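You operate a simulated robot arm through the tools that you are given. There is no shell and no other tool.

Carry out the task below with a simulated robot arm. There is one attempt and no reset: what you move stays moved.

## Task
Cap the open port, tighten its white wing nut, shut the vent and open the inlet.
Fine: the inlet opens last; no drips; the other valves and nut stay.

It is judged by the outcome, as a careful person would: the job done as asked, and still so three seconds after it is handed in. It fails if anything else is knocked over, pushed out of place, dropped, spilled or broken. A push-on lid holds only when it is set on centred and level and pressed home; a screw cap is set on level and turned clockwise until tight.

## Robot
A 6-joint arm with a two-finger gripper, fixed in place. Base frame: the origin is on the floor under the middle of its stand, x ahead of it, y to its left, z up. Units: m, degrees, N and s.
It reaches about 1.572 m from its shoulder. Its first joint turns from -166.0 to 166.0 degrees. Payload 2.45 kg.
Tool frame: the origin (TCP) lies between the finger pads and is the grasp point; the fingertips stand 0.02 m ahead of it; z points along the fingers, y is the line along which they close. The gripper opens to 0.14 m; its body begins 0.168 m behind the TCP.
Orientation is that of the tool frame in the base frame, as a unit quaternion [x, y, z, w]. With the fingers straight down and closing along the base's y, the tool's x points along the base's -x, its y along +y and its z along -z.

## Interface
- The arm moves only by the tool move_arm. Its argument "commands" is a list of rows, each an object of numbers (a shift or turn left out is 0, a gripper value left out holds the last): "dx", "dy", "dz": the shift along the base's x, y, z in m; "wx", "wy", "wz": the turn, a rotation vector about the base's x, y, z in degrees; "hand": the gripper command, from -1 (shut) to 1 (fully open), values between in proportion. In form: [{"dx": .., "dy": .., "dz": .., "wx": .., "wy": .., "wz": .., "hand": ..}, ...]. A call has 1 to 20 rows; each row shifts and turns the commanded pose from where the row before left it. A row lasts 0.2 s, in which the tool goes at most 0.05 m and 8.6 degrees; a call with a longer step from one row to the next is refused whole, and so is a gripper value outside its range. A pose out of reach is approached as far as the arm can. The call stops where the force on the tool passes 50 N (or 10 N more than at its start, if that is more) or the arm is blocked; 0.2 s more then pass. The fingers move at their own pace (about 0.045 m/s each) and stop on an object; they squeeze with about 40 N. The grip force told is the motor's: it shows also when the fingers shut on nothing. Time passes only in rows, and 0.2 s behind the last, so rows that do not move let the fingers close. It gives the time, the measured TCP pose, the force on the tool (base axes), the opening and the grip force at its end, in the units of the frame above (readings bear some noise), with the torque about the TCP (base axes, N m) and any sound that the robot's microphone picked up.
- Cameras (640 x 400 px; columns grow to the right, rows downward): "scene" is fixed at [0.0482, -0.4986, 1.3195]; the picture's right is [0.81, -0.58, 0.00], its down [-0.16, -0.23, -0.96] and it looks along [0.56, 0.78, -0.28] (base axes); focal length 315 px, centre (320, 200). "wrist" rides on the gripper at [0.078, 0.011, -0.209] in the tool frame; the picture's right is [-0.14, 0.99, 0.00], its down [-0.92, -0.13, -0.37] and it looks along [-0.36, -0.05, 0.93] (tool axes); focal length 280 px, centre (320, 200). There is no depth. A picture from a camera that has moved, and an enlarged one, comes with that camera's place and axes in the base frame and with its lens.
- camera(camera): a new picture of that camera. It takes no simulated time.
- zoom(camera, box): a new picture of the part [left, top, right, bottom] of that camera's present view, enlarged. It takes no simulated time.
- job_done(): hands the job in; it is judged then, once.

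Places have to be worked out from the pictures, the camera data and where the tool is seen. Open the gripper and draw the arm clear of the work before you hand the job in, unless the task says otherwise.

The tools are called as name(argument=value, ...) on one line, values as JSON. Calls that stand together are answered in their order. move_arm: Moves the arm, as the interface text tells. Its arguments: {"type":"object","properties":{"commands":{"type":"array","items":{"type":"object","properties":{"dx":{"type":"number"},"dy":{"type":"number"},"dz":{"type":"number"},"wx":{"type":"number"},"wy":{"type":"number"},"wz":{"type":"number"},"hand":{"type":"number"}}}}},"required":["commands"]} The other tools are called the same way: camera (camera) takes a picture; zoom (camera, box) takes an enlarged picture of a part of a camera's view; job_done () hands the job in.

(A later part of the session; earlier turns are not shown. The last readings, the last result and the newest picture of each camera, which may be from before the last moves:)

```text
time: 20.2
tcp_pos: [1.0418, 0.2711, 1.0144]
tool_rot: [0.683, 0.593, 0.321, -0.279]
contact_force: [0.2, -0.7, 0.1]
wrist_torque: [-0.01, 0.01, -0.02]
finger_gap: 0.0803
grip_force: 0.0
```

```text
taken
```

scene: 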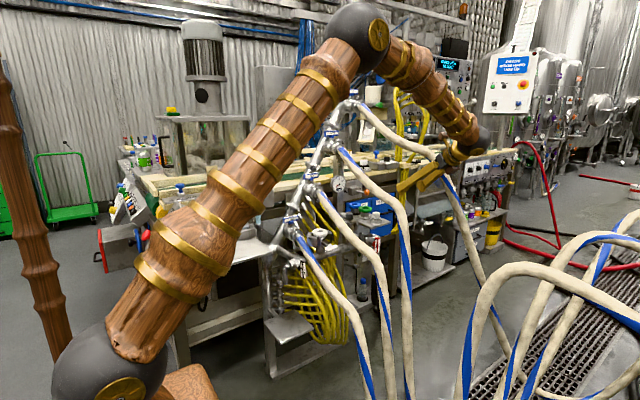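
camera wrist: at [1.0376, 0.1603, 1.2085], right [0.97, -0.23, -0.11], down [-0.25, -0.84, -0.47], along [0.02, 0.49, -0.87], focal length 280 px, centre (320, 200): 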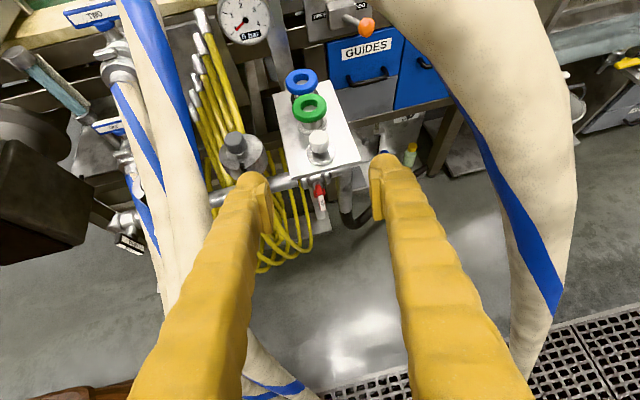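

The gripper fits cleanly between the two hoses. I'll zoom to refine the knob position.

zoom(camera="wrist", box=[270, 110, 366, 170])

zoom(camera="wrist", box=[270, 60, 350, 130])

zoom(camera="wrist", box=[200, 110, 296, 210])

```text
6.67 times, centred on (318, 140) of wrist
camera zoom: at [1.0376, 0.1603, 1.2085], right [0.97, -0.23, -0.11], down [-0.25, -0.84, -0.47], along [0.02, 0.49, -0.87], focal length 1869 px, centre (333, 600)
```

zoom: 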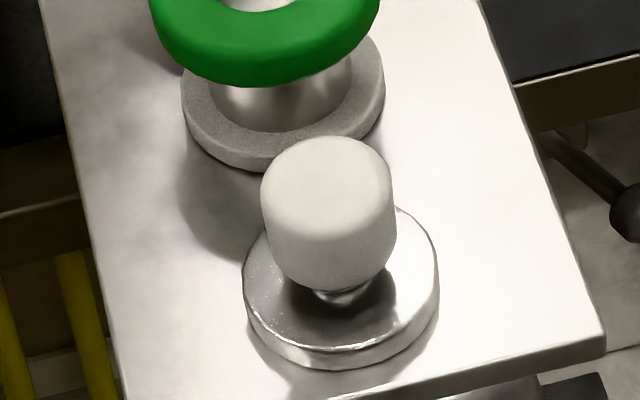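

```text
5.71 times, centred on (310, 95) of wrist
camera zoom: at [1.0376, 0.1603, 1.2085], right [0.97, -0.23, -0.11], down [-0.25, -0.84, -0.47], along [0.02, 0.49, -0.87], focal length 1602 px, centre (377, 800)
```

zoom: 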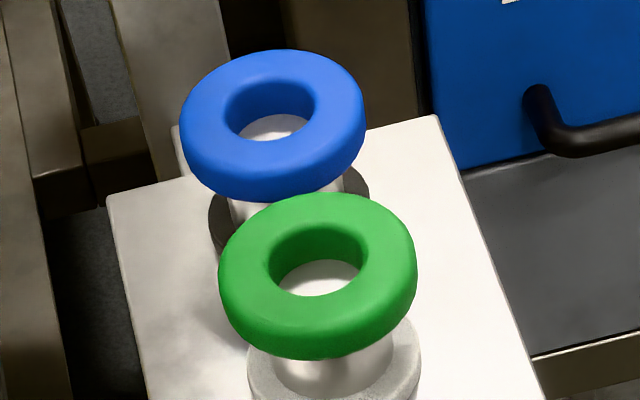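

```text
4.00 times, centred on (248, 160) of wrist
camera zoom: at [1.0376, 0.1603, 1.2085], right [0.97, -0.23, -0.11], down [-0.25, -0.84, -0.47], along [0.02, 0.49, -0.87], focal length 1122 px, centre (608, 360)
```

zoom: 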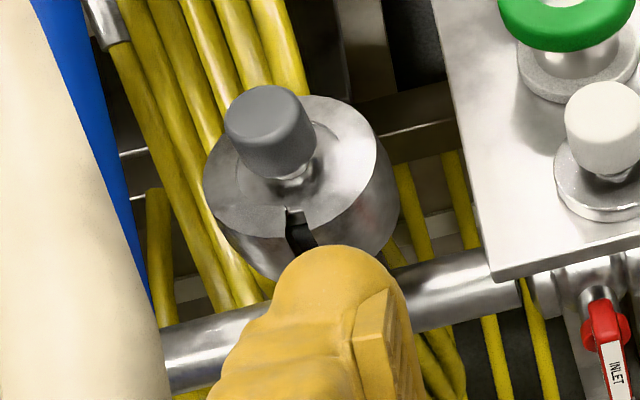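

Knob centre refined to (1.070, 0.4755, 0.842), diameter ~0.034. Advancing straight along the finger axis, stopping ~5 cm short to check.

move_arm(commands=[{"dx": 0.0028, "dy": 0.0204, "dz": -0.0168}, {"dx": 0.0028, "dy": 0.0204, "dz": -0.0168}, {"dx": 0.0028, "dy": 0.0204, "dz": -0.0168}, {"dx": 0.0028, "dy": 0.0204, "dz": -0.0168}, {"dx": 0.0028, "dy": 0.0204, "dz": -0.0168}, {"dx": 0.0028, "dy": 0.0204, "dz": -0.0168}, {"dx": 0.0028, "dy": 0.0204, "dz": -0.0168}, {"dx": 0.0028, "dy": 0.0204, "dz": -0.0168}])

camera(camera="wrist")

zoom(camera="scene", box=[330, 130, 490, 230])

```text
time: 22.0
tcp_pos: [1.0604, 0.4351, 0.8829]
tool_rot: [0.683, 0.593, 0.322, -0.279]
contact_force: [-0.1, -0.4, 0.1]
wrist_torque: [-0.01, -0.04, -0.02]
finger_gap: 0.0803
grip_force: 0.0
```

```text
taken
camera wrist: at [1.0567, 0.3247, 1.0748], right [0.97, -0.23, -0.11], down [-0.25, -0.84, -0.47], along [0.02, 0.49, -0.87], focal length 280 px, centre (320, 200)
```

wrist: 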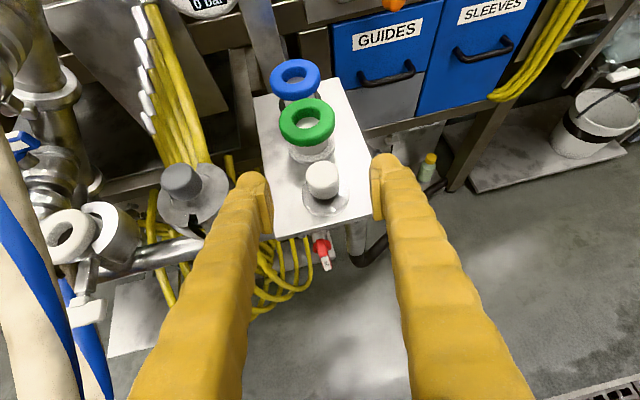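

```text
4.00 times, centred on (410, 180) of scene
camera zoom: at [0.0482, -0.4986, 1.3195], right [0.81, -0.58, 0.0], down [-0.16, -0.23, -0.96], along [0.56, 0.78, -0.28], focal length 1260 px, centre (-40, 280)
```

zoom: 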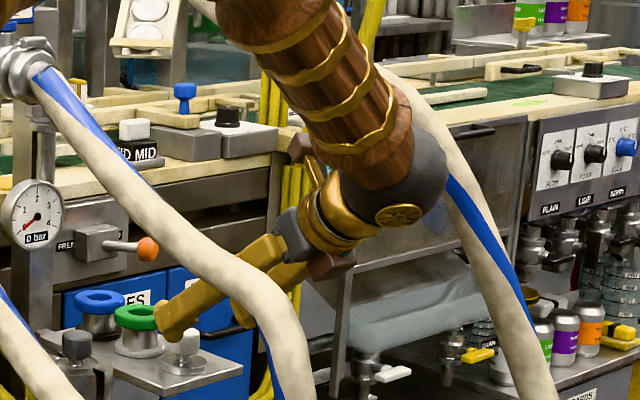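

Clearances look good with negligible force. Closing the last ~5.5 cm to the knob, then gripping.

move_arm(commands=[{"dx": 0.0029, "dy": 0.0133, "dz": -0.0125}, {"dx": 0.0029, "dy": 0.0133, "dz": -0.0125}, {"dx": 0.0028, "dy": 0.0133, "dz": -0.0125}, {}])

camera(camera="wrist")

zoom(camera="scene", box=[340, 180, 420, 240])

```text
time: 23.0
tcp_pos: [1.07, 0.4754, 0.8438]
tool_rot: [0.683, 0.593, 0.321, -0.28]
contact_force: [0.3, 0.3, 1.2]
wrist_torque: [0.03, 0.0, -0.01]
finger_gap: 0.0806
grip_force: 0.0
```

```text
taken
camera wrist: at [1.0653, 0.3641, 1.0368], right [0.97, -0.23, -0.11], down [-0.25, -0.84, -0.47], along [0.02, 0.49, -0.87], focal length 280 px, centre (320, 200)
```

wrist: 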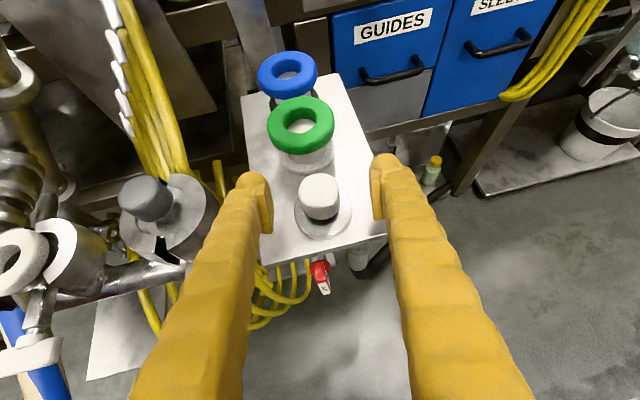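

```text
6.67 times, centred on (380, 210) of scene
camera zoom: at [0.0482, -0.4986, 1.3195], right [0.81, -0.58, 0.0], down [-0.16, -0.23, -0.96], along [0.56, 0.78, -0.28], focal length 2101 px, centre (-80, 133)
```

zoom: 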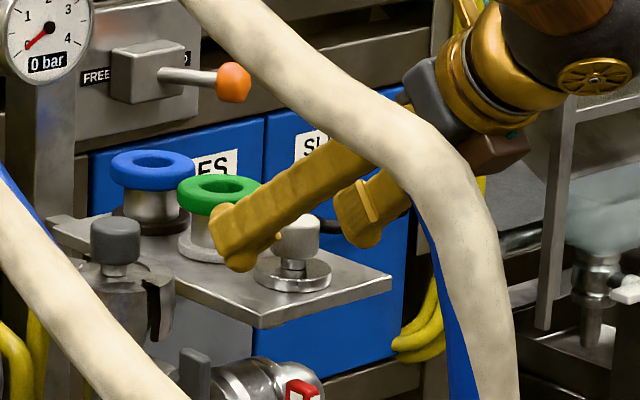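

The knob is centred between the pads. Closing the gripper on it.

move_arm(commands=[{"hand": -1}, {}, {}, {}, {}, {}])

camera(camera="wrist")

zoom(camera="scene", box=[340, 180, 420, 240])

```text
time: 24.4
tcp_pos: [1.0705, 0.4751, 0.8427]
tool_rot: [0.683, 0.593, 0.321, -0.28]
contact_force: [0.0, 1.3, 0.5]
wrist_torque: [0.02, 0.09, -0.04]
finger_gap: 0.0324
grip_force: 39.4
```

```text
taken
camera wrist: at [1.0653, 0.3639, 1.0369], right [0.97, -0.23, -0.11], down [-0.25, -0.84, -0.47], along [0.02, 0.49, -0.87], focal length 280 px, centre (320, 200)
```

wrist: 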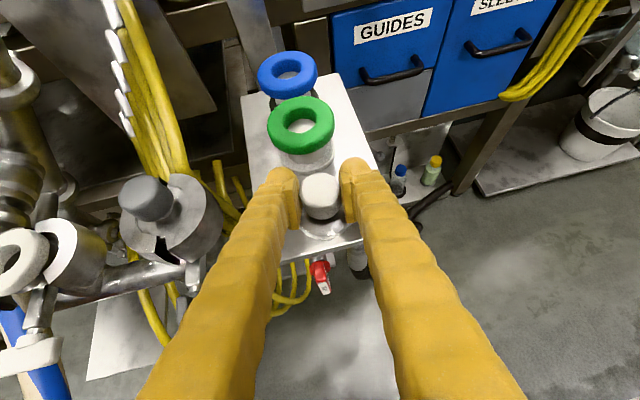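

```text
6.67 times, centred on (380, 210) of scene
camera zoom: at [0.0482, -0.4986, 1.3195], right [0.81, -0.58, 0.0], down [-0.16, -0.23, -0.96], along [0.56, 0.78, -0.28], focal length 2101 px, centre (-80, 133)
```

zoom: 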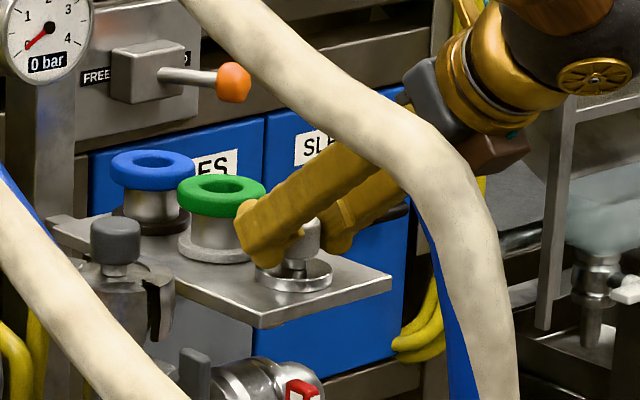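

The knob is gripped (gap 0.032 m, 39 N). Lifting it slightly and checking that the cap comes along level.

move_arm(commands=[{"dz": 0.01}, {"dz": 0.01}, {"dz": 0.01}, {}])

zoom(camera="scene", box=[340, 180, 420, 240])

zoom(camera="wrist", box=[230, 130, 410, 260])

```text
time: 25.4
tcp_pos: [1.0701, 0.4745, 0.8733]
tool_rot: [0.683, 0.593, 0.321, -0.28]
contact_force: [-0.3, -0.5, -2.0]
wrist_torque: [0.03, 0.0, -0.02]
finger_gap: 0.0323
grip_force: 40.2
```

```text
6.67 times, centred on (380, 210) of scene
camera zoom: at [0.0482, -0.4986, 1.3195], right [0.81, -0.58, 0.0], down [-0.16, -0.23, -0.96], along [0.56, 0.78, -0.28], focal length 2101 px, centre (-80, 133)
```

zoom: 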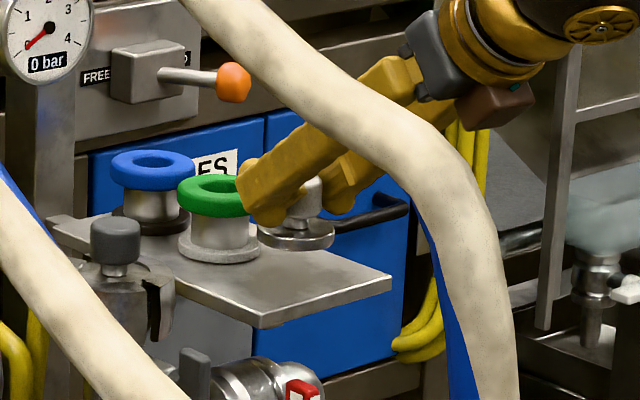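

```text
3.08 times, centred on (320, 195) of wrist
camera zoom: at [1.0655, 0.3645, 1.0666], right [0.97, -0.23, -0.11], down [-0.25, -0.84, -0.47], along [0.02, 0.49, -0.87], focal length 863 px, centre (320, 215)
```

zoom: 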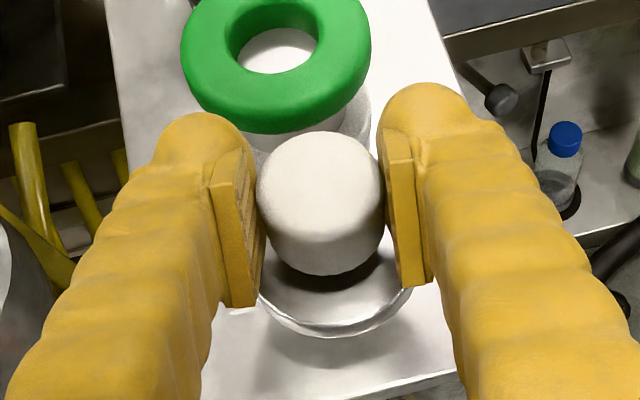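

The cap is up and level. Retreating straight back along the finger axis out of the corridor.

move_arm(commands=[{"dx": -0.0022, "dy": -0.0152, "dz": 0.0127}, {"dx": -0.0032, "dy": -0.0228, "dz": 0.0191}, {"dx": -0.0032, "dy": -0.0228, "dz": 0.0191}, {"dx": -0.0032, "dy": -0.0228, "dz": 0.0191}, {"dx": -0.0032, "dy": -0.0228, "dz": 0.0191}, {"dx": -0.0032, "dy": -0.0228, "dz": 0.0191}, {"dx": -0.0032, "dy": -0.0228, "dz": 0.0191}, {"dx": -0.0032, "dy": -0.0228, "dz": 0.0191}, {"dx": -0.0032, "dy": -0.0228, "dz": 0.0191}, {"dx": -0.0032, "dy": -0.0228, "dz": 0.0191}, {"dx": -0.0032, "dy": -0.0228, "dz": 0.0191}, {"dx": -0.0032, "dy": -0.0228, "dz": 0.0191}, {"dx": -0.0032, "dy": -0.0228, "dz": 0.0191}, {"dx": -0.0032, "dy": -0.0228, "dz": 0.0191}, {"dx": -0.0032, "dy": -0.0228, "dz": 0.0191}])

camera(camera="wrist")

camera(camera="scene")

```text
time: 28.6
tcp_pos: [1.0247, 0.1392, 1.1541]
tool_rot: [0.683, 0.593, 0.321, -0.28]
contact_force: [-1.0, 0.4, -2.0]
wrist_torque: [-0.01, -0.01, -0.02]
finger_gap: 0.0322
grip_force: 40.2
```

```text
taken
camera wrist: at [1.0191, 0.0288, 1.3475], right [0.97, -0.23, -0.11], down [-0.25, -0.84, -0.47], along [0.02, 0.49, -0.87], focal length 280 px, centre (320, 200)
```

wrist: 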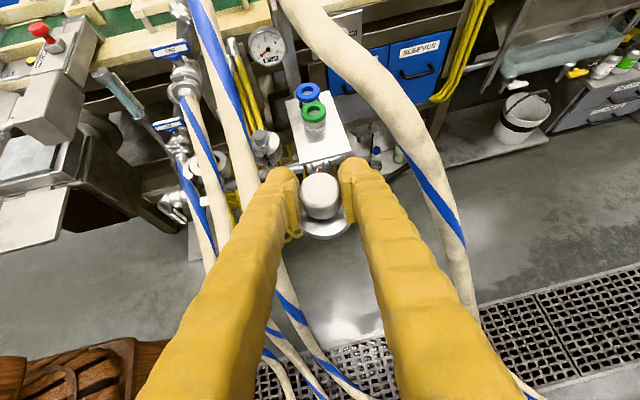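

```text
taken
```

scene: 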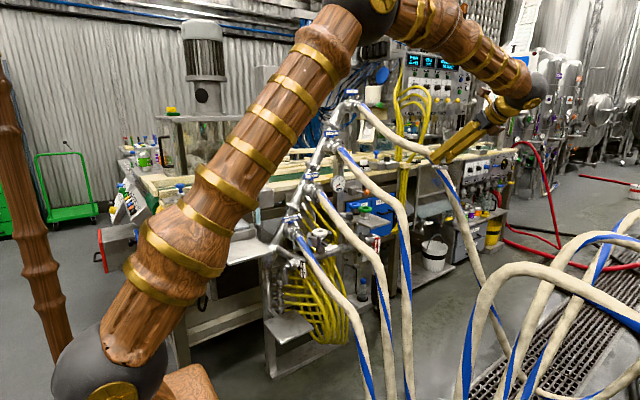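

Out of the corridor with the cap still held. Moving across in −x in front of the hoses while yawing 47° so that I can come at the white port from the −x/−y side, above hose ONE and beside hose TWO.

move_arm(commands=[{"dx": -0.03, "wz": -3.9}, {"dx": -0.038, "dy": 0.003, "wz": -3.9}, {"dx": -0.038, "dy": 0.003, "wz": -3.9}, {"dx": -0.038, "dy": 0.003, "wz": -3.9}, {"dx": -0.038, "dy": 0.003, "wz": -3.9}, {"dx": -0.038, "dy": 0.003, "wz": -3.9}, {"dx": -0.038, "dy": 0.003, "wz": -3.9}, {"dx": -0.038, "dy": 0.003, "wz": -3.9}, {"dx": -0.038, "dy": 0.003, "wz": -3.9}, {"dx": -0.038, "dy": 0.003, "wz": -3.9}, {"dx": -0.038, "dy": 0.003, "wz": -3.9}, {"dx": -0.03, "wz": -4.1}])

camera(camera="wrist")

camera(camera="scene")

```text
time: 31.2
tcp_pos: [0.5837, 0.1714, 1.1537]
tool_rot: [0.863, 0.272, 0.406, -0.128]
contact_force: [0.0, -0.3, -1.6]
wrist_torque: [0.01, 0.01, -0.01]
finger_gap: 0.0324
grip_force: 39.5
```

```text
taken
camera wrist: at [0.4993, 0.0993, 1.3468], right [0.49, -0.86, -0.11], down [-0.79, -0.39, -0.47], along [0.37, 0.32, -0.87], focal length 280 px, centre (320, 200)
```

wrist: 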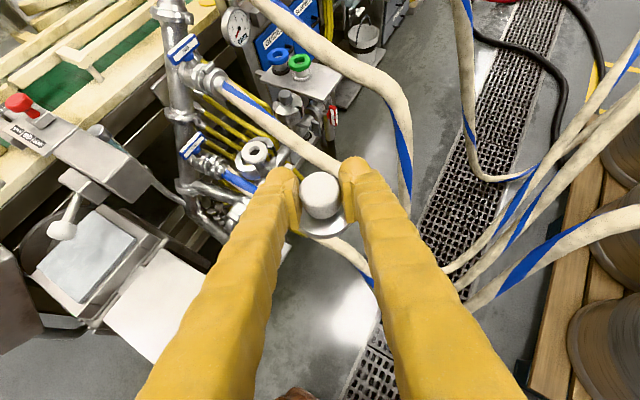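

```text
taken
```

scene: 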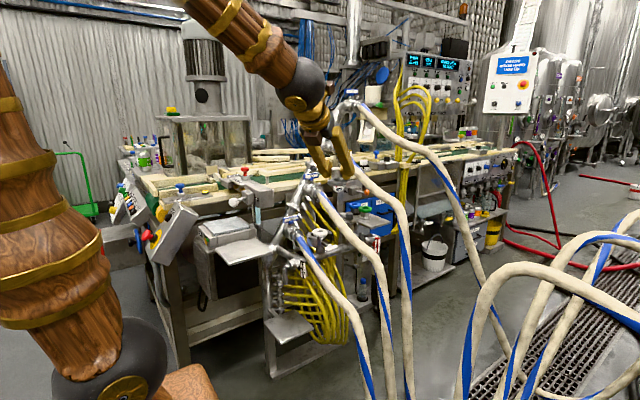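

The port is now visible between hoses ONE and TWO from this side. Zooming to refine its position.

zoom(camera="wrist", box=[200, 110, 320, 200])

zoom(camera="scene", box=[290, 130, 370, 270])

zoom(camera="scene", box=[295, 220, 359, 260])

```text
4.44 times, centred on (260, 155) of wrist
camera zoom: at [0.4993, 0.0993, 1.3468], right [0.49, -0.86, -0.11], down [-0.79, -0.39, -0.47], along [0.37, 0.32, -0.87], focal length 1246 px, centre (587, 400)
```

zoom: 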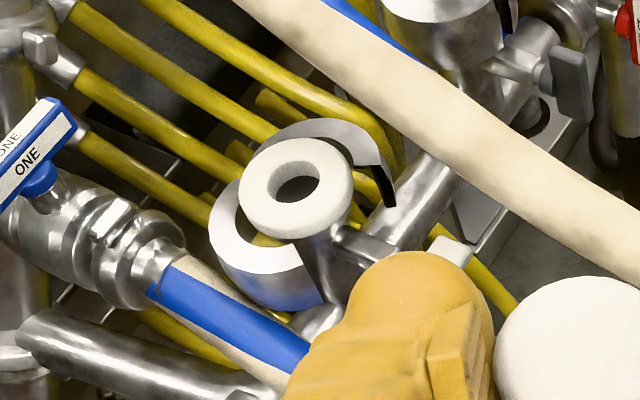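

```text
2.86 times, centred on (330, 200) of scene
camera zoom: at [0.0482, -0.4986, 1.3195], right [0.81, -0.58, 0.0], down [-0.16, -0.23, -0.96], along [0.56, 0.78, -0.28], focal length 900 px, centre (291, 200)
```

zoom: 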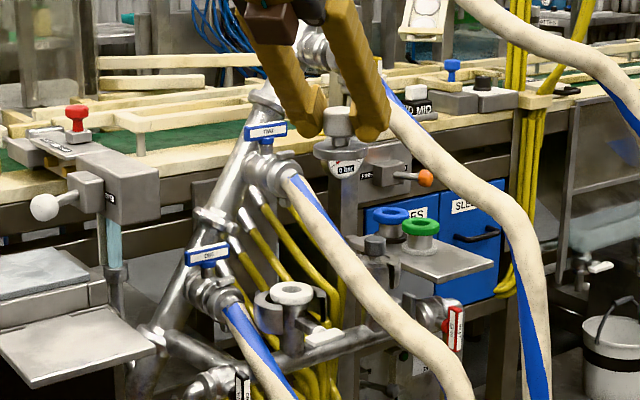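

```text
10.00 times, centred on (327, 240) of scene
camera zoom: at [0.0482, -0.4986, 1.3195], right [0.81, -0.58, 0.0], down [-0.16, -0.23, -0.96], along [0.56, 0.78, -0.28], focal length 3151 px, centre (250, -200)
```

zoom: 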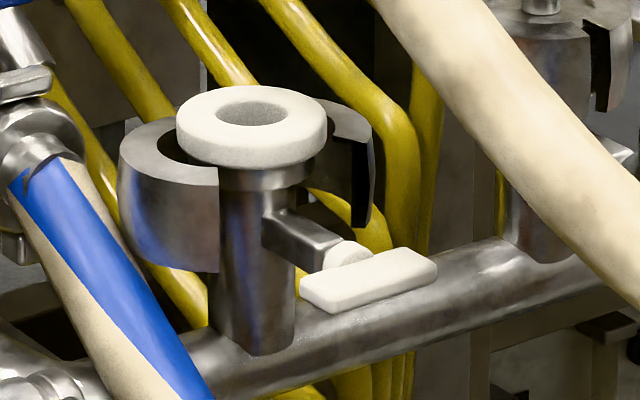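

Port hole centre is consistently at (0.769, 0.503, 0.822) from both views. Hose TWO passes at about (0.80, 0.43, 0.91), so I'll yaw 25° further to lean more toward −x, then hover near (0.62, 0.46, 1.0).

move_arm(commands=[{"dx": 0.0045, "dy": 0.036, "dz": -0.019, "wz": -3.125}, {"dx": 0.0045, "dy": 0.036, "dz": -0.019, "wz": -3.125}, {"dx": 0.0045, "dy": 0.036, "dz": -0.019, "wz": -3.125}, {"dx": 0.0045, "dy": 0.036, "dz": -0.019, "wz": -3.125}, {"dx": 0.0045, "dy": 0.036, "dz": -0.019, "wz": -3.125}, {"dx": 0.0045, "dy": 0.036, "dz": -0.019, "wz": -3.125}, {"dx": 0.0045, "dy": 0.036, "dz": -0.019, "wz": -3.125}, {"dx": 0.0045, "dy": 0.036, "dz": -0.019, "wz": -3.125}])

camera(camera="wrist")

camera(camera="scene")

```text
time: 33.0
tcp_pos: [0.6865, 0.3015, 1.0741]
tool_rot: [0.911, 0.12, 0.379, -0.111]
contact_force: [0.9, -0.4, -1.8]
wrist_torque: [-0.03, 0.0, 0.03]
finger_gap: 0.0323
grip_force: 40.0
out of reach, approached as far as the arm can: row 3, 4, 5, 6, 7, 8
```

```text
taken
camera wrist: at [0.6048, 0.2404, 1.2723], right [0.21, -0.96, -0.21], down [-0.91, -0.11, -0.39], along [0.35, 0.27, -0.9], focal length 280 px, centre (320, 200)
```

wrist: 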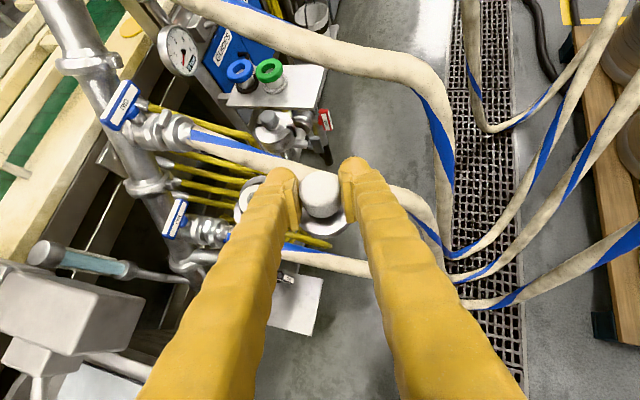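

```text
taken
```

scene: 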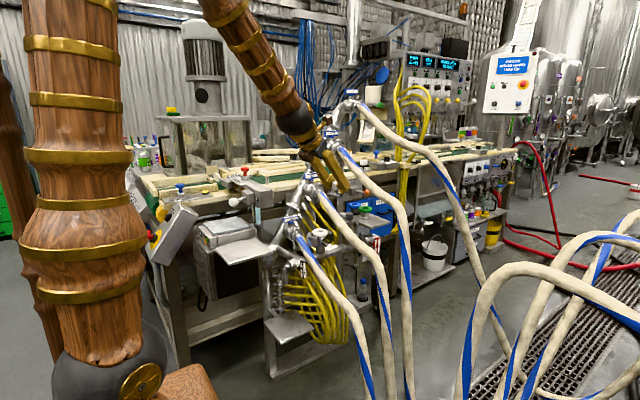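

The arm hit a limit (likely elbow/wrist) and the tool tilted a bit: closing axis now off-level by ~6°. I'll move outward in +y first, then re-level the tool.

move_arm(commands=[{"dy": 0.03, "dz": -0.01}, {"dy": 0.03, "dz": -0.01}, {"dy": 0.03, "dz": -0.01}, {"dy": 0.03, "dz": -0.01, "wx": -1.3, "wy": -1.4, "wz": -2}, {"dy": 0.02, "dz": -0.01, "wx": -1.3, "wy": -1.4, "wz": -2}, {"wx": -1.3, "wy": -1.4, "wz": -2}, {"wx": -1.3, "wy": -1.4, "wz": -2}])

camera(camera="wrist")

camera(camera="scene")

```text
time: 34.6
tcp_pos: [0.6792, 0.4155, 1.0213]
tool_rot: [0.907, 0.074, 0.414, -0.028]
contact_force: [-0.2, -1.1, -1.7]
wrist_torque: [0.0, -0.01, 0.04]
finger_gap: 0.0319
grip_force: 40.1
out of reach, approached as far as the arm can: row 1
```

```text
taken
camera wrist: at [0.5758, 0.39, 1.2179], right [0.07, -0.99, -0.09], down [-0.89, -0.02, -0.45], along [0.45, 0.12, -0.89], focal length 280 px, centre (320, 200)
```

wrist: 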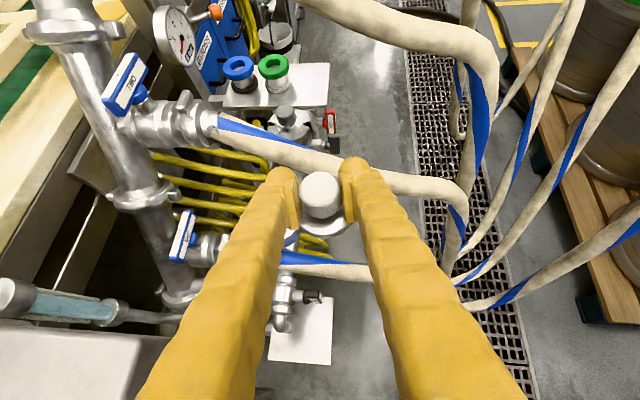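

```text
taken
```

scene: 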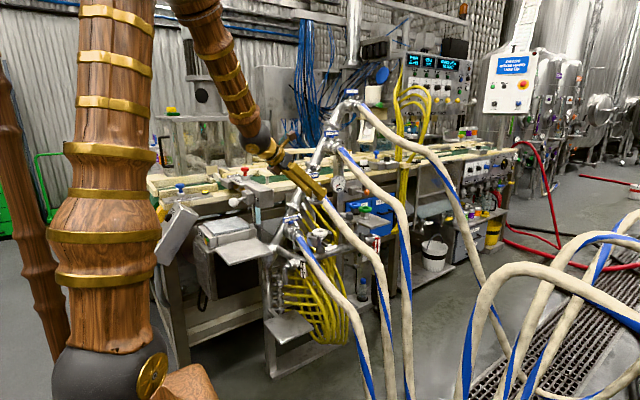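

Now az≈188°, tool level to within ~1.5°. I correct that small tilt and move to a point just −x of and above the port.

move_arm(commands=[{"dx": 0.005, "dy": 0.018, "dz": -0.02, "wx": 0.4, "wy": -0.7}, {"dx": 0.005, "dy": 0.018, "dz": -0.02, "wx": 0.4, "wy": -0.7}, {"dx": 0.005, "dy": 0.018, "dz": -0.02}, {"dx": 0.006, "dy": 0.02, "dz": -0.02}, {}])

camera(camera="wrist")

zoom(camera="scene", box=[270, 160, 370, 260])

```text
time: 35.8
tcp_pos: [0.7006, 0.4896, 0.9404]
tool_rot: [0.901, 0.073, 0.425, -0.034]
contact_force: [-0.1, 1.2, -1.8]
wrist_torque: [0.0, 0.01, -0.01]
finger_gap: 0.0317
grip_force: 40.1
```

```text
taken
camera wrist: at [0.5916, 0.4619, 1.1337], right [0.07, -0.99, -0.11], down [-0.88, -0.01, -0.48], along [0.47, 0.13, -0.87], focal length 280 px, centre (320, 200)
```

wrist: 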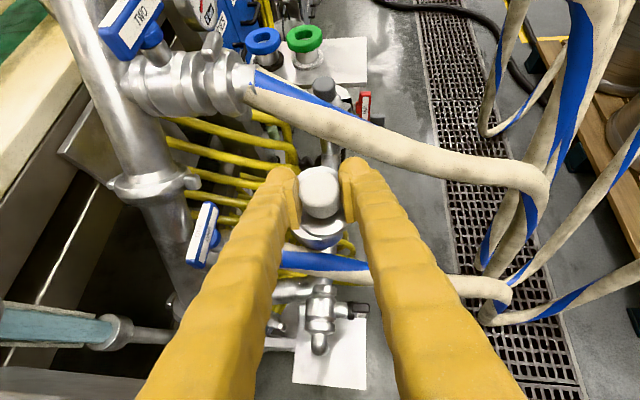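

```text
4.00 times, centred on (320, 210) of scene
camera zoom: at [0.0482, -0.4986, 1.3195], right [0.81, -0.58, 0.0], down [-0.16, -0.23, -0.96], along [0.56, 0.78, -0.28], focal length 1260 px, centre (320, 160)
```

zoom: 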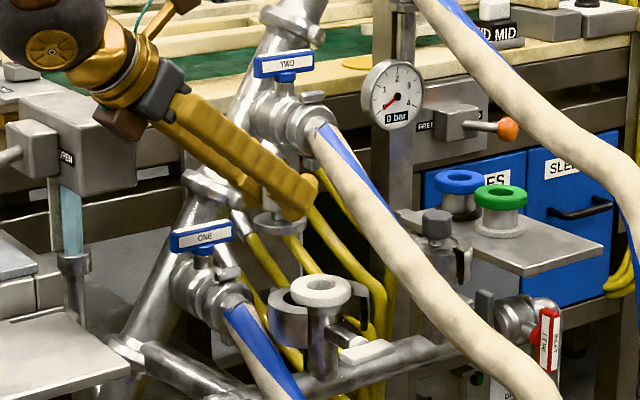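

Tool is level now. Moving over the port to hover with the cap's underside ~2 cm above the ring.

move_arm(commands=[{"dx": 0.017, "dy": 0.0035, "dz": -0.012}, {"dx": 0.017, "dy": 0.0035, "dz": -0.014}, {"dx": 0.017, "dy": 0.0035, "dz": -0.014}, {"dx": 0.0174, "dy": 0.0035, "dz": -0.0134}, {}])

camera(camera="wrist")

zoom(camera="scene", box=[280, 200, 360, 260])

```text
time: 37.0
tcp_pos: [0.7685, 0.5033, 0.8879]
tool_rot: [0.902, 0.072, 0.425, -0.034]
contact_force: [1.1, 0.5, -1.9]
wrist_torque: [0.02, 0.0, -0.01]
finger_gap: 0.0318
grip_force: 40.6
```

```text
taken
camera wrist: at [0.66, 0.4755, 1.0807], right [0.07, -0.99, -0.11], down [-0.88, -0.01, -0.48], along [0.47, 0.13, -0.87], focal length 280 px, centre (320, 200)
```

wrist: 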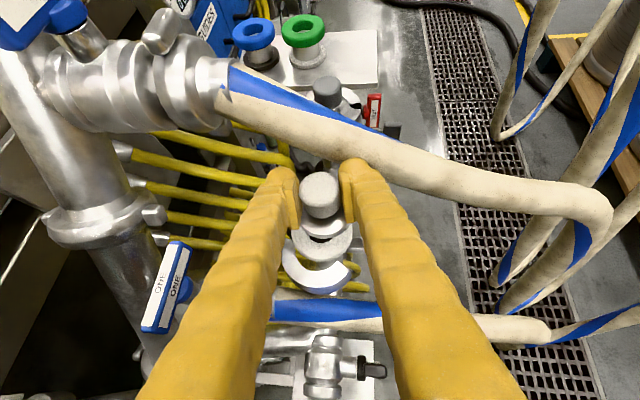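

```text
6.67 times, centred on (320, 230) of scene
camera zoom: at [0.0482, -0.4986, 1.3195], right [0.81, -0.58, 0.0], down [-0.16, -0.23, -0.96], along [0.56, 0.78, -0.28], focal length 2101 px, centre (320, 0)
```

zoom: 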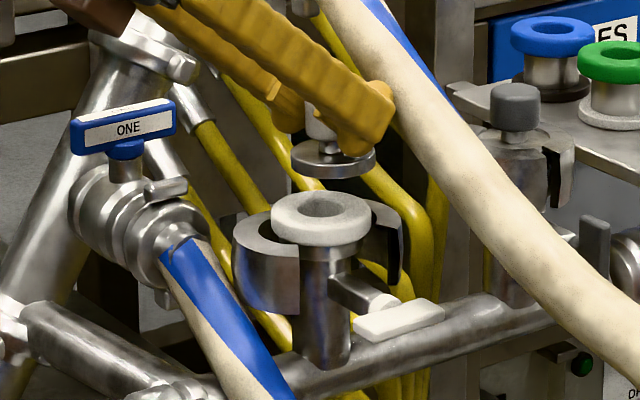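

The cap is near the port, but in the scene view the disc centre seems ~8 mm to the right of the ring centre. I'll zoom in to measure the offset more precisely.

zoom(camera="wrist", box=[270, 160, 370, 300])

zoom(camera="scene", box=[305, 210, 345, 240])

```text
2.86 times, centred on (320, 230) of wrist
camera zoom: at [0.66, 0.4755, 1.0807], right [0.07, -0.99, -0.11], down [-0.88, -0.01, -0.48], along [0.47, 0.13, -0.87], focal length 801 px, centre (320, 114)
```

zoom: 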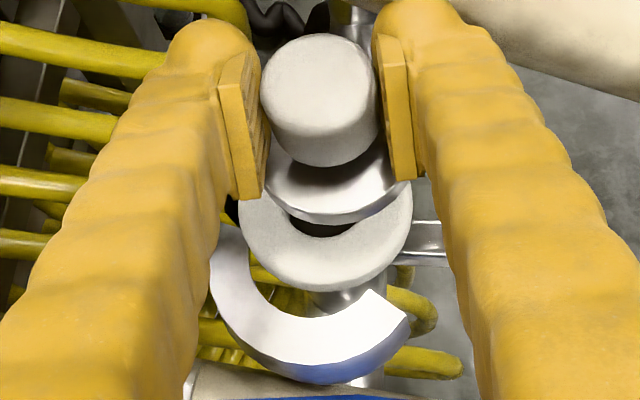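

```text
13.33 times, centred on (325, 225) of scene
camera zoom: at [0.0482, -0.4986, 1.3195], right [0.81, -0.58, 0.0], down [-0.16, -0.23, -0.96], along [0.56, 0.78, -0.28], focal length 4201 px, centre (253, -133)
```

zoom: 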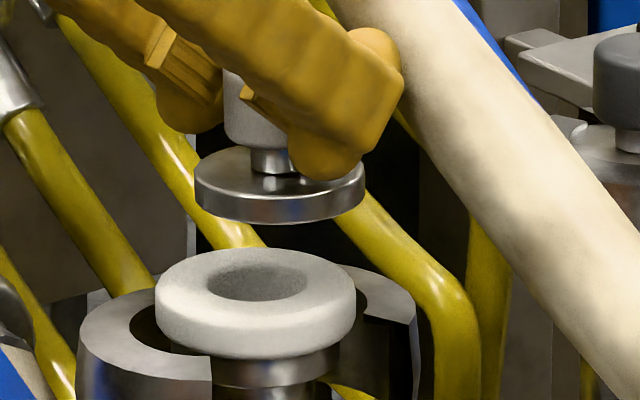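

Combining both views, the port centre is about 6 mm in −x and 5 mm in +y from the cap. Zooming further to check the disc is level.

zoom(camera="scene", box=[312, 218, 332, 230])

zoom(camera="wrist", box=[296, 190, 352, 230])

```text
16.00 times, centred on (322, 224) of scene
camera zoom: at [0.0482, -0.4986, 1.3195], right [0.81, -0.58, 0.0], down [-0.16, -0.23, -0.96], along [0.56, 0.78, -0.28], focal length 5041 px, centre (288, -184)
```

zoom: 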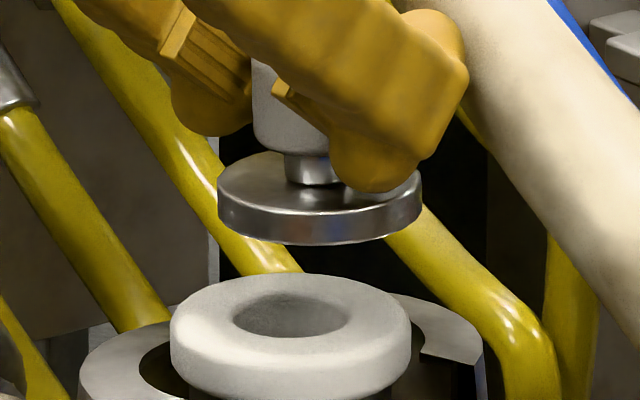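

```text
10.00 times, centred on (324, 210) of wrist
camera zoom: at [0.66, 0.4755, 1.0807], right [0.07, -0.99, -0.11], down [-0.88, -0.01, -0.48], along [0.47, 0.13, -0.87], focal length 2804 px, centre (280, 100)
```

zoom: 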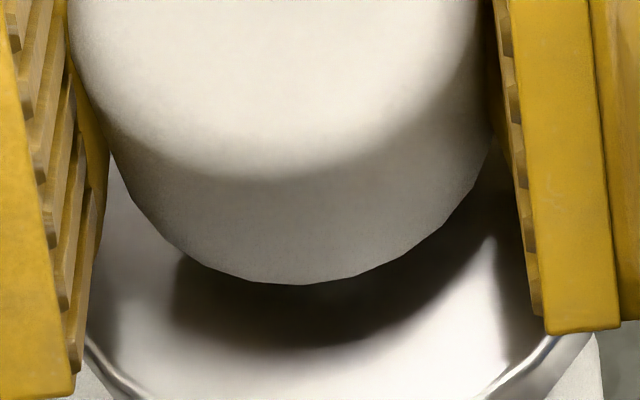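

The disc is level and straight under the knob. Shifting (−6, +5) mm and lowering ~2 cm, then re-checking.

move_arm(commands=[{"dx": -0.0063, "dy": 0.005}, {"dz": -0.01}, {"dz": -0.007}, {}])

zoom(camera="scene", box=[308, 215, 340, 235])

zoom(camera="wrist", box=[270, 170, 370, 270])

```text
time: 38.0
tcp_pos: [0.7646, 0.5077, 0.8706]
tool_rot: [0.902, 0.073, 0.425, -0.034]
contact_force: [0.2, 0.0, -1.7]
wrist_torque: [0.02, 0.02, 0.01]
finger_gap: 0.0317
grip_force: 40.3
```

```text
16.00 times, centred on (324, 225) of scene
camera zoom: at [0.0482, -0.4986, 1.3195], right [0.81, -0.58, 0.0], down [-0.16, -0.23, -0.96], along [0.56, 0.78, -0.28], focal length 5041 px, centre (256, -200)
```

zoom: 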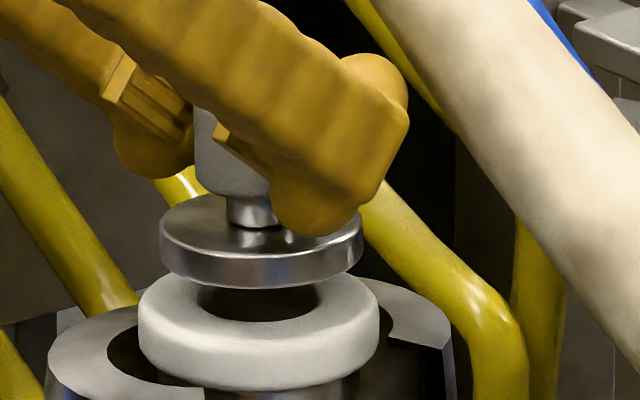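

```text
4.00 times, centred on (320, 220) of wrist
camera zoom: at [0.655, 0.4802, 1.064], right [0.07, -0.99, -0.11], down [-0.88, -0.01, -0.48], along [0.47, 0.13, -0.87], focal length 1122 px, centre (320, 120)
```

zoom: 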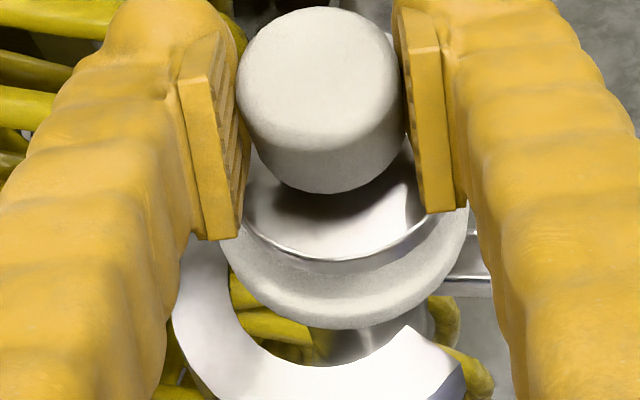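

Now disc and ring are concentric within ~1 mm in both views, gap ≈ 14 mm. Lowering gently to near contact.

move_arm(commands=[{"dz": -0.004}, {"dz": -0.004}, {"dz": -0.003}, {}])

zoom(camera="scene", box=[308, 215, 340, 235])

```text
time: 39.0
tcp_pos: [0.7636, 0.5076, 0.859]
tool_rot: [0.902, 0.073, 0.425, -0.034]
contact_force: [-1.0, 1.2, -2.4]
wrist_torque: [-0.01, 0.0, 0.02]
finger_gap: 0.0318
grip_force: 40.3
```

```text
16.00 times, centred on (324, 225) of scene
camera zoom: at [0.0482, -0.4986, 1.3195], right [0.81, -0.58, 0.0], down [-0.16, -0.23, -0.96], along [0.56, 0.78, -0.28], focal length 5041 px, centre (256, -200)
```

zoom: 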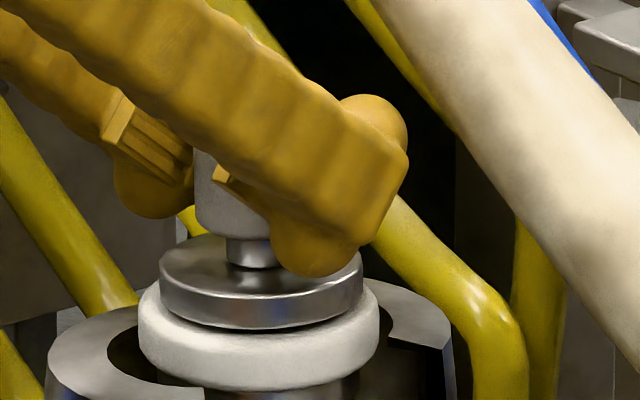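

About 3 mm from contact. Lowering in 1 mm steps while watching the force.

move_arm(commands=[{"dz": -0.001}, {"dz": -0.001}, {"dz": -0.001}, {}])

```text
time: 40.0
tcp_pos: [0.7637, 0.5084, 0.8575]
tool_rot: [0.901, 0.073, 0.426, -0.035]
contact_force: [2.6, -2.8, 18.5]
wrist_torque: [0.23, 0.01, 0.0]
finger_gap: 0.0318
grip_force: 39.9
```

Contact at TCP z = 0.8575 with ~18 N down force. Checking the seat before I release.

zoom(camera="scene", box=[308, 215, 340, 235])

zoom(camera="wrist", box=[270, 170, 370, 270])

```text
16.00 times, centred on (324, 225) of scene
camera zoom: at [0.0482, -0.4986, 1.3195], right [0.81, -0.58, 0.0], down [-0.16, -0.23, -0.96], along [0.56, 0.78, -0.28], focal length 5041 px, centre (256, -200)
```

zoom: 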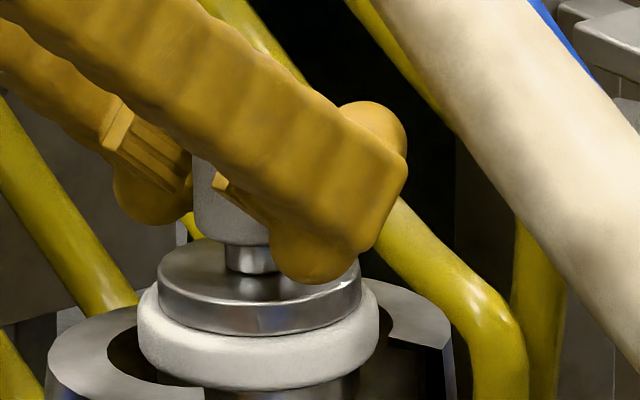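

```text
4.00 times, centred on (320, 220) of wrist
camera zoom: at [0.6544, 0.4801, 1.0507], right [0.07, -0.99, -0.11], down [-0.88, -0.01, -0.48], along [0.47, 0.13, -0.87], focal length 1122 px, centre (320, 120)
```

zoom: 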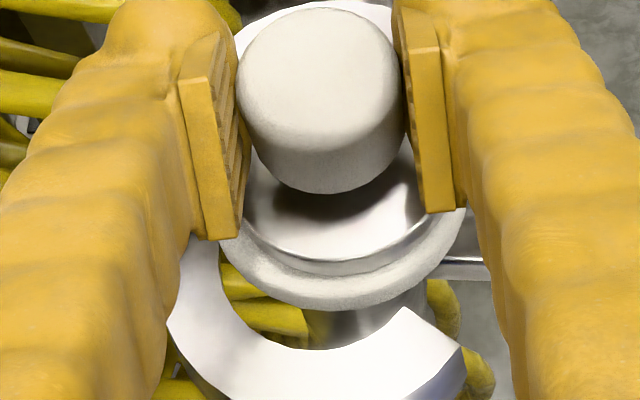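

Seated and concentric (disc and ring centres within ~0.5 mm). Easing off the down force, then opening the fingers modestly.

move_arm(commands=[{"dz": 0.001}, {"dz": 0.0005}, {"hand": -0.6}, {"hand": -0.3}, {"hand": -0.15}, {}, {}])

zoom(camera="scene", box=[308, 215, 340, 235])

camera(camera="wrist")

```text
time: 41.6
tcp_pos: [0.7628, 0.5068, 0.8584]
tool_rot: [0.901, 0.073, 0.425, -0.034]
contact_force: [0.8, -0.4, 0.2]
wrist_torque: [0.01, 0.0, 0.0]
finger_gap: 0.0592
grip_force: 0.1
```

```text
16.00 times, centred on (324, 225) of scene
camera zoom: at [0.0482, -0.4986, 1.3195], right [0.81, -0.58, 0.0], down [-0.16, -0.23, -0.96], along [0.56, 0.78, -0.28], focal length 5041 px, centre (256, -200)
```

zoom: 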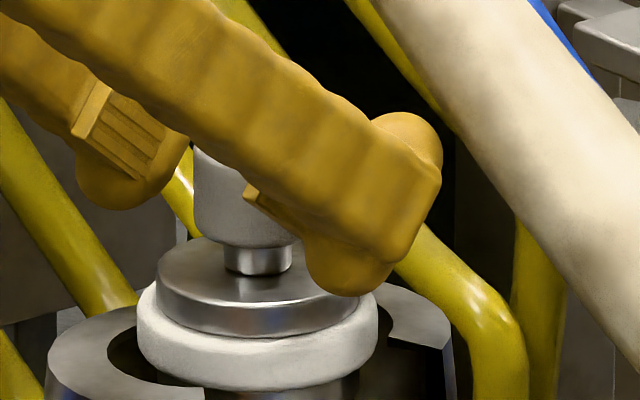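

```text
taken
camera wrist: at [0.6544, 0.48, 1.0512], right [0.07, -0.99, -0.11], down [-0.88, -0.01, -0.48], along [0.47, 0.13, -0.87], focal length 280 px, centre (320, 200)
```

wrist: 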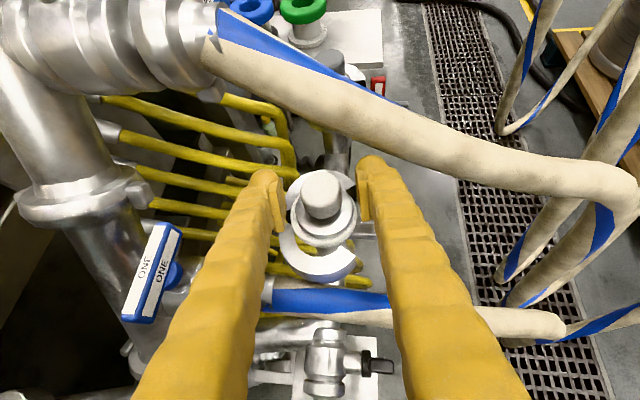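

Released cleanly; the cap stayed put. Backing off along the finger axis and checking the seat from a clear view.

move_arm(commands=[{"dx": -0.0114, "dy": -0.0018, "dz": 0.0096}, {"dx": -0.0152, "dy": -0.0025, "dz": 0.0128}, {"dx": -0.0152, "dy": -0.0025, "dz": 0.0128}, {"dx": -0.0152, "dy": -0.0025, "dz": 0.0128}, {"dx": -0.0152, "dy": -0.0025, "dz": 0.0128}, {"dx": -0.0152, "dy": -0.0025, "dz": 0.0128}, {"dx": -0.0152, "dy": -0.0025, "dz": 0.0128}, {"dx": -0.0152, "dy": -0.0025, "dz": 0.0128}])

camera(camera="wrist")

zoom(camera="scene", box=[295, 215, 359, 260])

```text
time: 43.4
tcp_pos: [0.6461, 0.4882, 0.9567]
tool_rot: [0.902, 0.072, 0.425, -0.034]
contact_force: [0.6, 0.7, 0.2]
wrist_torque: [0.0, -0.02, -0.03]
finger_gap: 0.0595
grip_force: 0.1
```

```text
taken
camera wrist: at [0.5366, 0.4605, 1.151], right [0.07, -0.99, -0.11], down [-0.88, -0.01, -0.48], along [0.47, 0.13, -0.87], focal length 280 px, centre (320, 200)
```

wrist: 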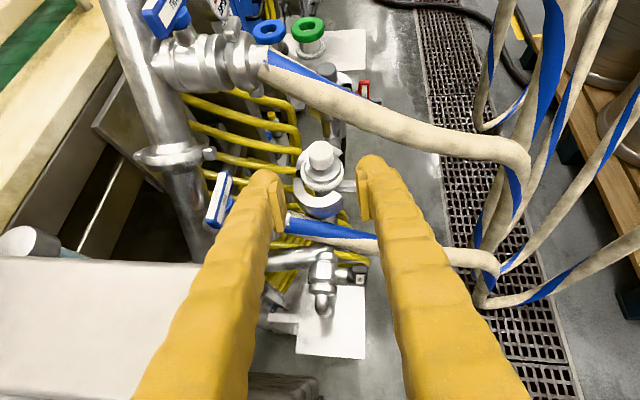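

```text
8.89 times, centred on (327, 238) of scene
camera zoom: at [0.0482, -0.4986, 1.3195], right [0.81, -0.58, 0.0], down [-0.16, -0.23, -0.96], along [0.56, 0.78, -0.28], focal length 2801 px, centre (258, -133)
```

zoom: 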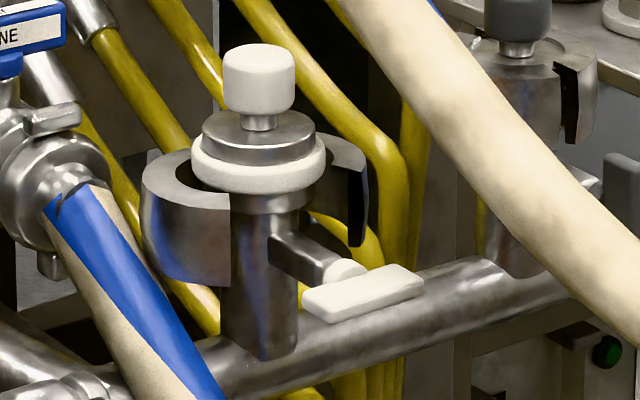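

The cap sits concentric on the ring. Next is the white wing nut: bar centre ≈ (0.766, 0.423, 0.776), lying along x, axis along y. I'll back up/out and re-orient the tool toward +y to look at it up close.

move_arm(commands=[{"dy": -0.02, "dz": 0.03, "dx": 0.005}, {"dy": -0.02, "dz": 0.03, "dx": 0.005}, {"dy": -0.02, "dz": 0.03, "dx": 0.005, "wz": 5}, {"dy": -0.02, "dz": 0.02, "dx": 0.005, "wz": 7}, {"dy": -0.02, "dz": 0.02, "wz": 7}, {"dy": -0.02, "dz": 0.02, "wz": 7}, {"dy": -0.02, "wz": 7}, {"dy": -0.02, "wz": 7}, {"dy": -0.02, "wz": 7}, {"dy": -0.02, "wz": 7}, {"dy": -0.02, "wz": 7}, {"dy": -0.02, "wz": 7}, {"dy": -0.02, "wz": 7}, {"dy": -0.01, "wz": 6}])

camera(camera="wrist")

camera(camera="scene")

```text
time: 46.4
tcp_pos: [0.6405, 0.2428, 1.0823]
tool_rot: [0.704, 0.606, 0.287, -0.234]
contact_force: [0.9, 0.2, 0.2]
wrist_torque: [-0.01, -0.03, 0.02]
finger_gap: 0.0595
grip_force: 0.1
out of reach, approached as far as the arm can: row 6, 7, 8
```

```text
taken
camera wrist: at [0.6343, 0.1556, 1.2877], right [0.96, -0.25, -0.08], down [-0.26, -0.89, -0.37], along [0.03, 0.38, -0.93], focal length 280 px, centre (320, 200)
```

wrist: 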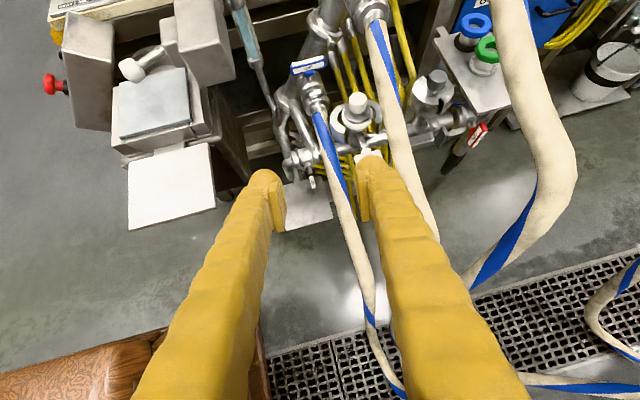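

```text
taken
```

scene: 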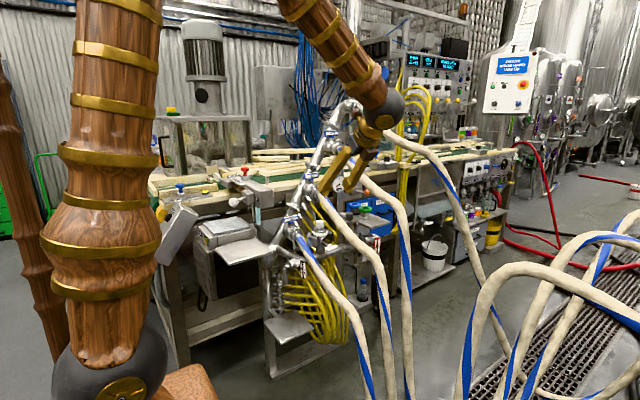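

Good frontal view. Zooming in on the capped port, clamp and wing nut.

zoom(camera="wrist", box=[310, 80, 422, 180])

zoom(camera="scene", box=[300, 218, 364, 262])

```text
4.00 times, centred on (366, 130) of wrist
camera zoom: at [0.6343, 0.1556, 1.2877], right [0.96, -0.25, -0.08], down [-0.26, -0.89, -0.37], along [0.03, 0.38, -0.93], focal length 1122 px, centre (136, 480)
```

zoom: 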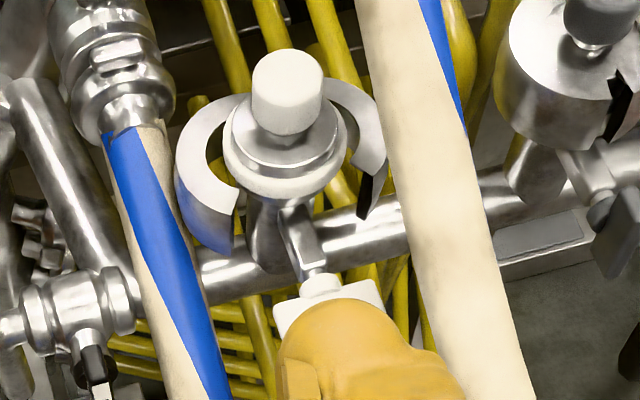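

```text
9.09 times, centred on (332, 240) of scene
camera zoom: at [0.0482, -0.4986, 1.3195], right [0.81, -0.58, 0.0], down [-0.16, -0.23, -0.96], along [0.56, 0.78, -0.28], focal length 2864 px, centre (211, -164)
```

zoom: 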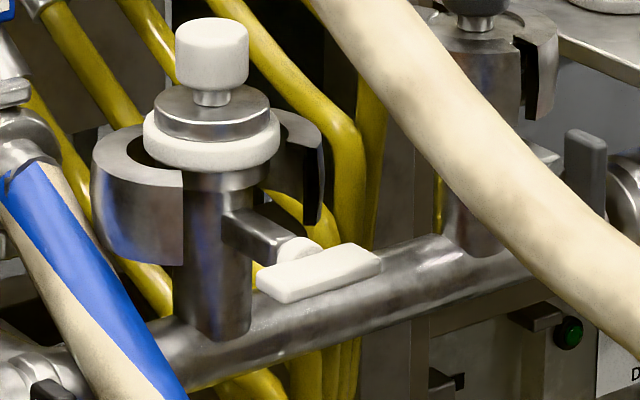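

The cap sits evenly. My plan for the nut: gripper fully open, tool pointing horizontally +y, and use only the right-hand finger to push the wing's left end up (clockwise as seen from the front), orbiting the nut axis without re-orienting. First I rotate to horizontal in clear space.

move_arm(commands=[{"dy": -0.02, "dz": -0.01, "wx": 6.64, "wy": -0.38, "wz": 1.27, "hand": 1}, {"dy": -0.02, "dz": -0.02, "wx": 6.64, "wy": -0.38, "wz": 1.27}, {"dy": -0.02, "dz": -0.02, "wx": 6.64, "wy": -0.38, "wz": 1.27}, {"dy": -0.02, "dz": -0.02, "wx": 6.64, "wy": -0.38, "wz": 1.27}, {"dy": -0.02, "dz": -0.02, "wx": 6.64, "wy": -0.38, "wz": 1.27}, {"dy": -0.01, "dz": -0.02, "wx": 6.64, "wy": -0.38, "wz": 1.27}, {"dz": -0.02, "wx": 6.64, "wy": -0.38, "wz": 1.27}])

camera(camera="wrist")

camera(camera="scene")

```text
time: 48.0
tcp_pos: [0.6426, 0.1319, 0.9521]
tool_rot: [0.501, 0.499, 0.501, -0.499]
contact_force: [-1.2, 0.2, -0.2]
wrist_torque: [0.0, 0.01, -0.01]
finger_gap: 0.1402
grip_force: 0.0
```

```text
taken
camera wrist: at [0.6529, -0.0766, 1.0312], right [0.99, 0.0, -0.14], down [-0.13, -0.37, -0.92], along [-0.05, 0.93, -0.36], focal length 280 px, centre (320, 200)
```

wrist: 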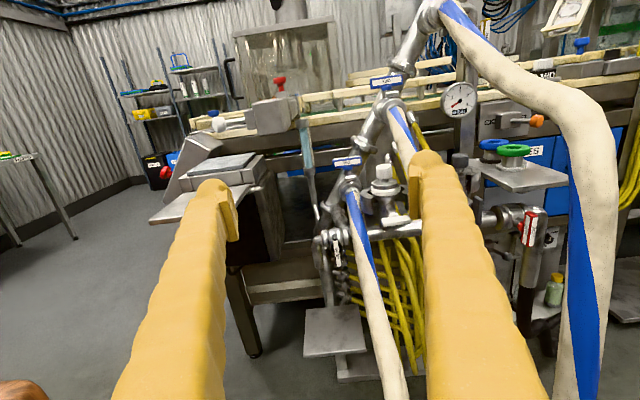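

```text
taken
```

scene: 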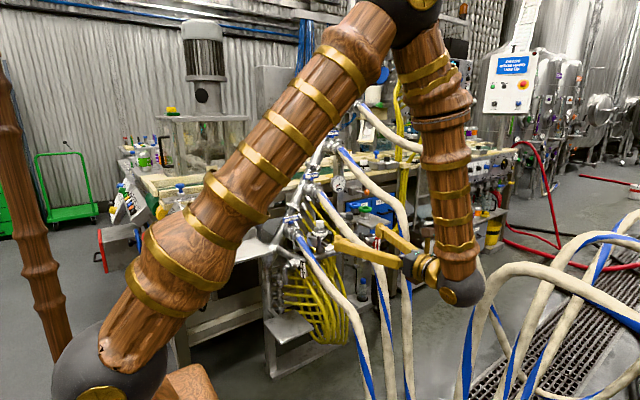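

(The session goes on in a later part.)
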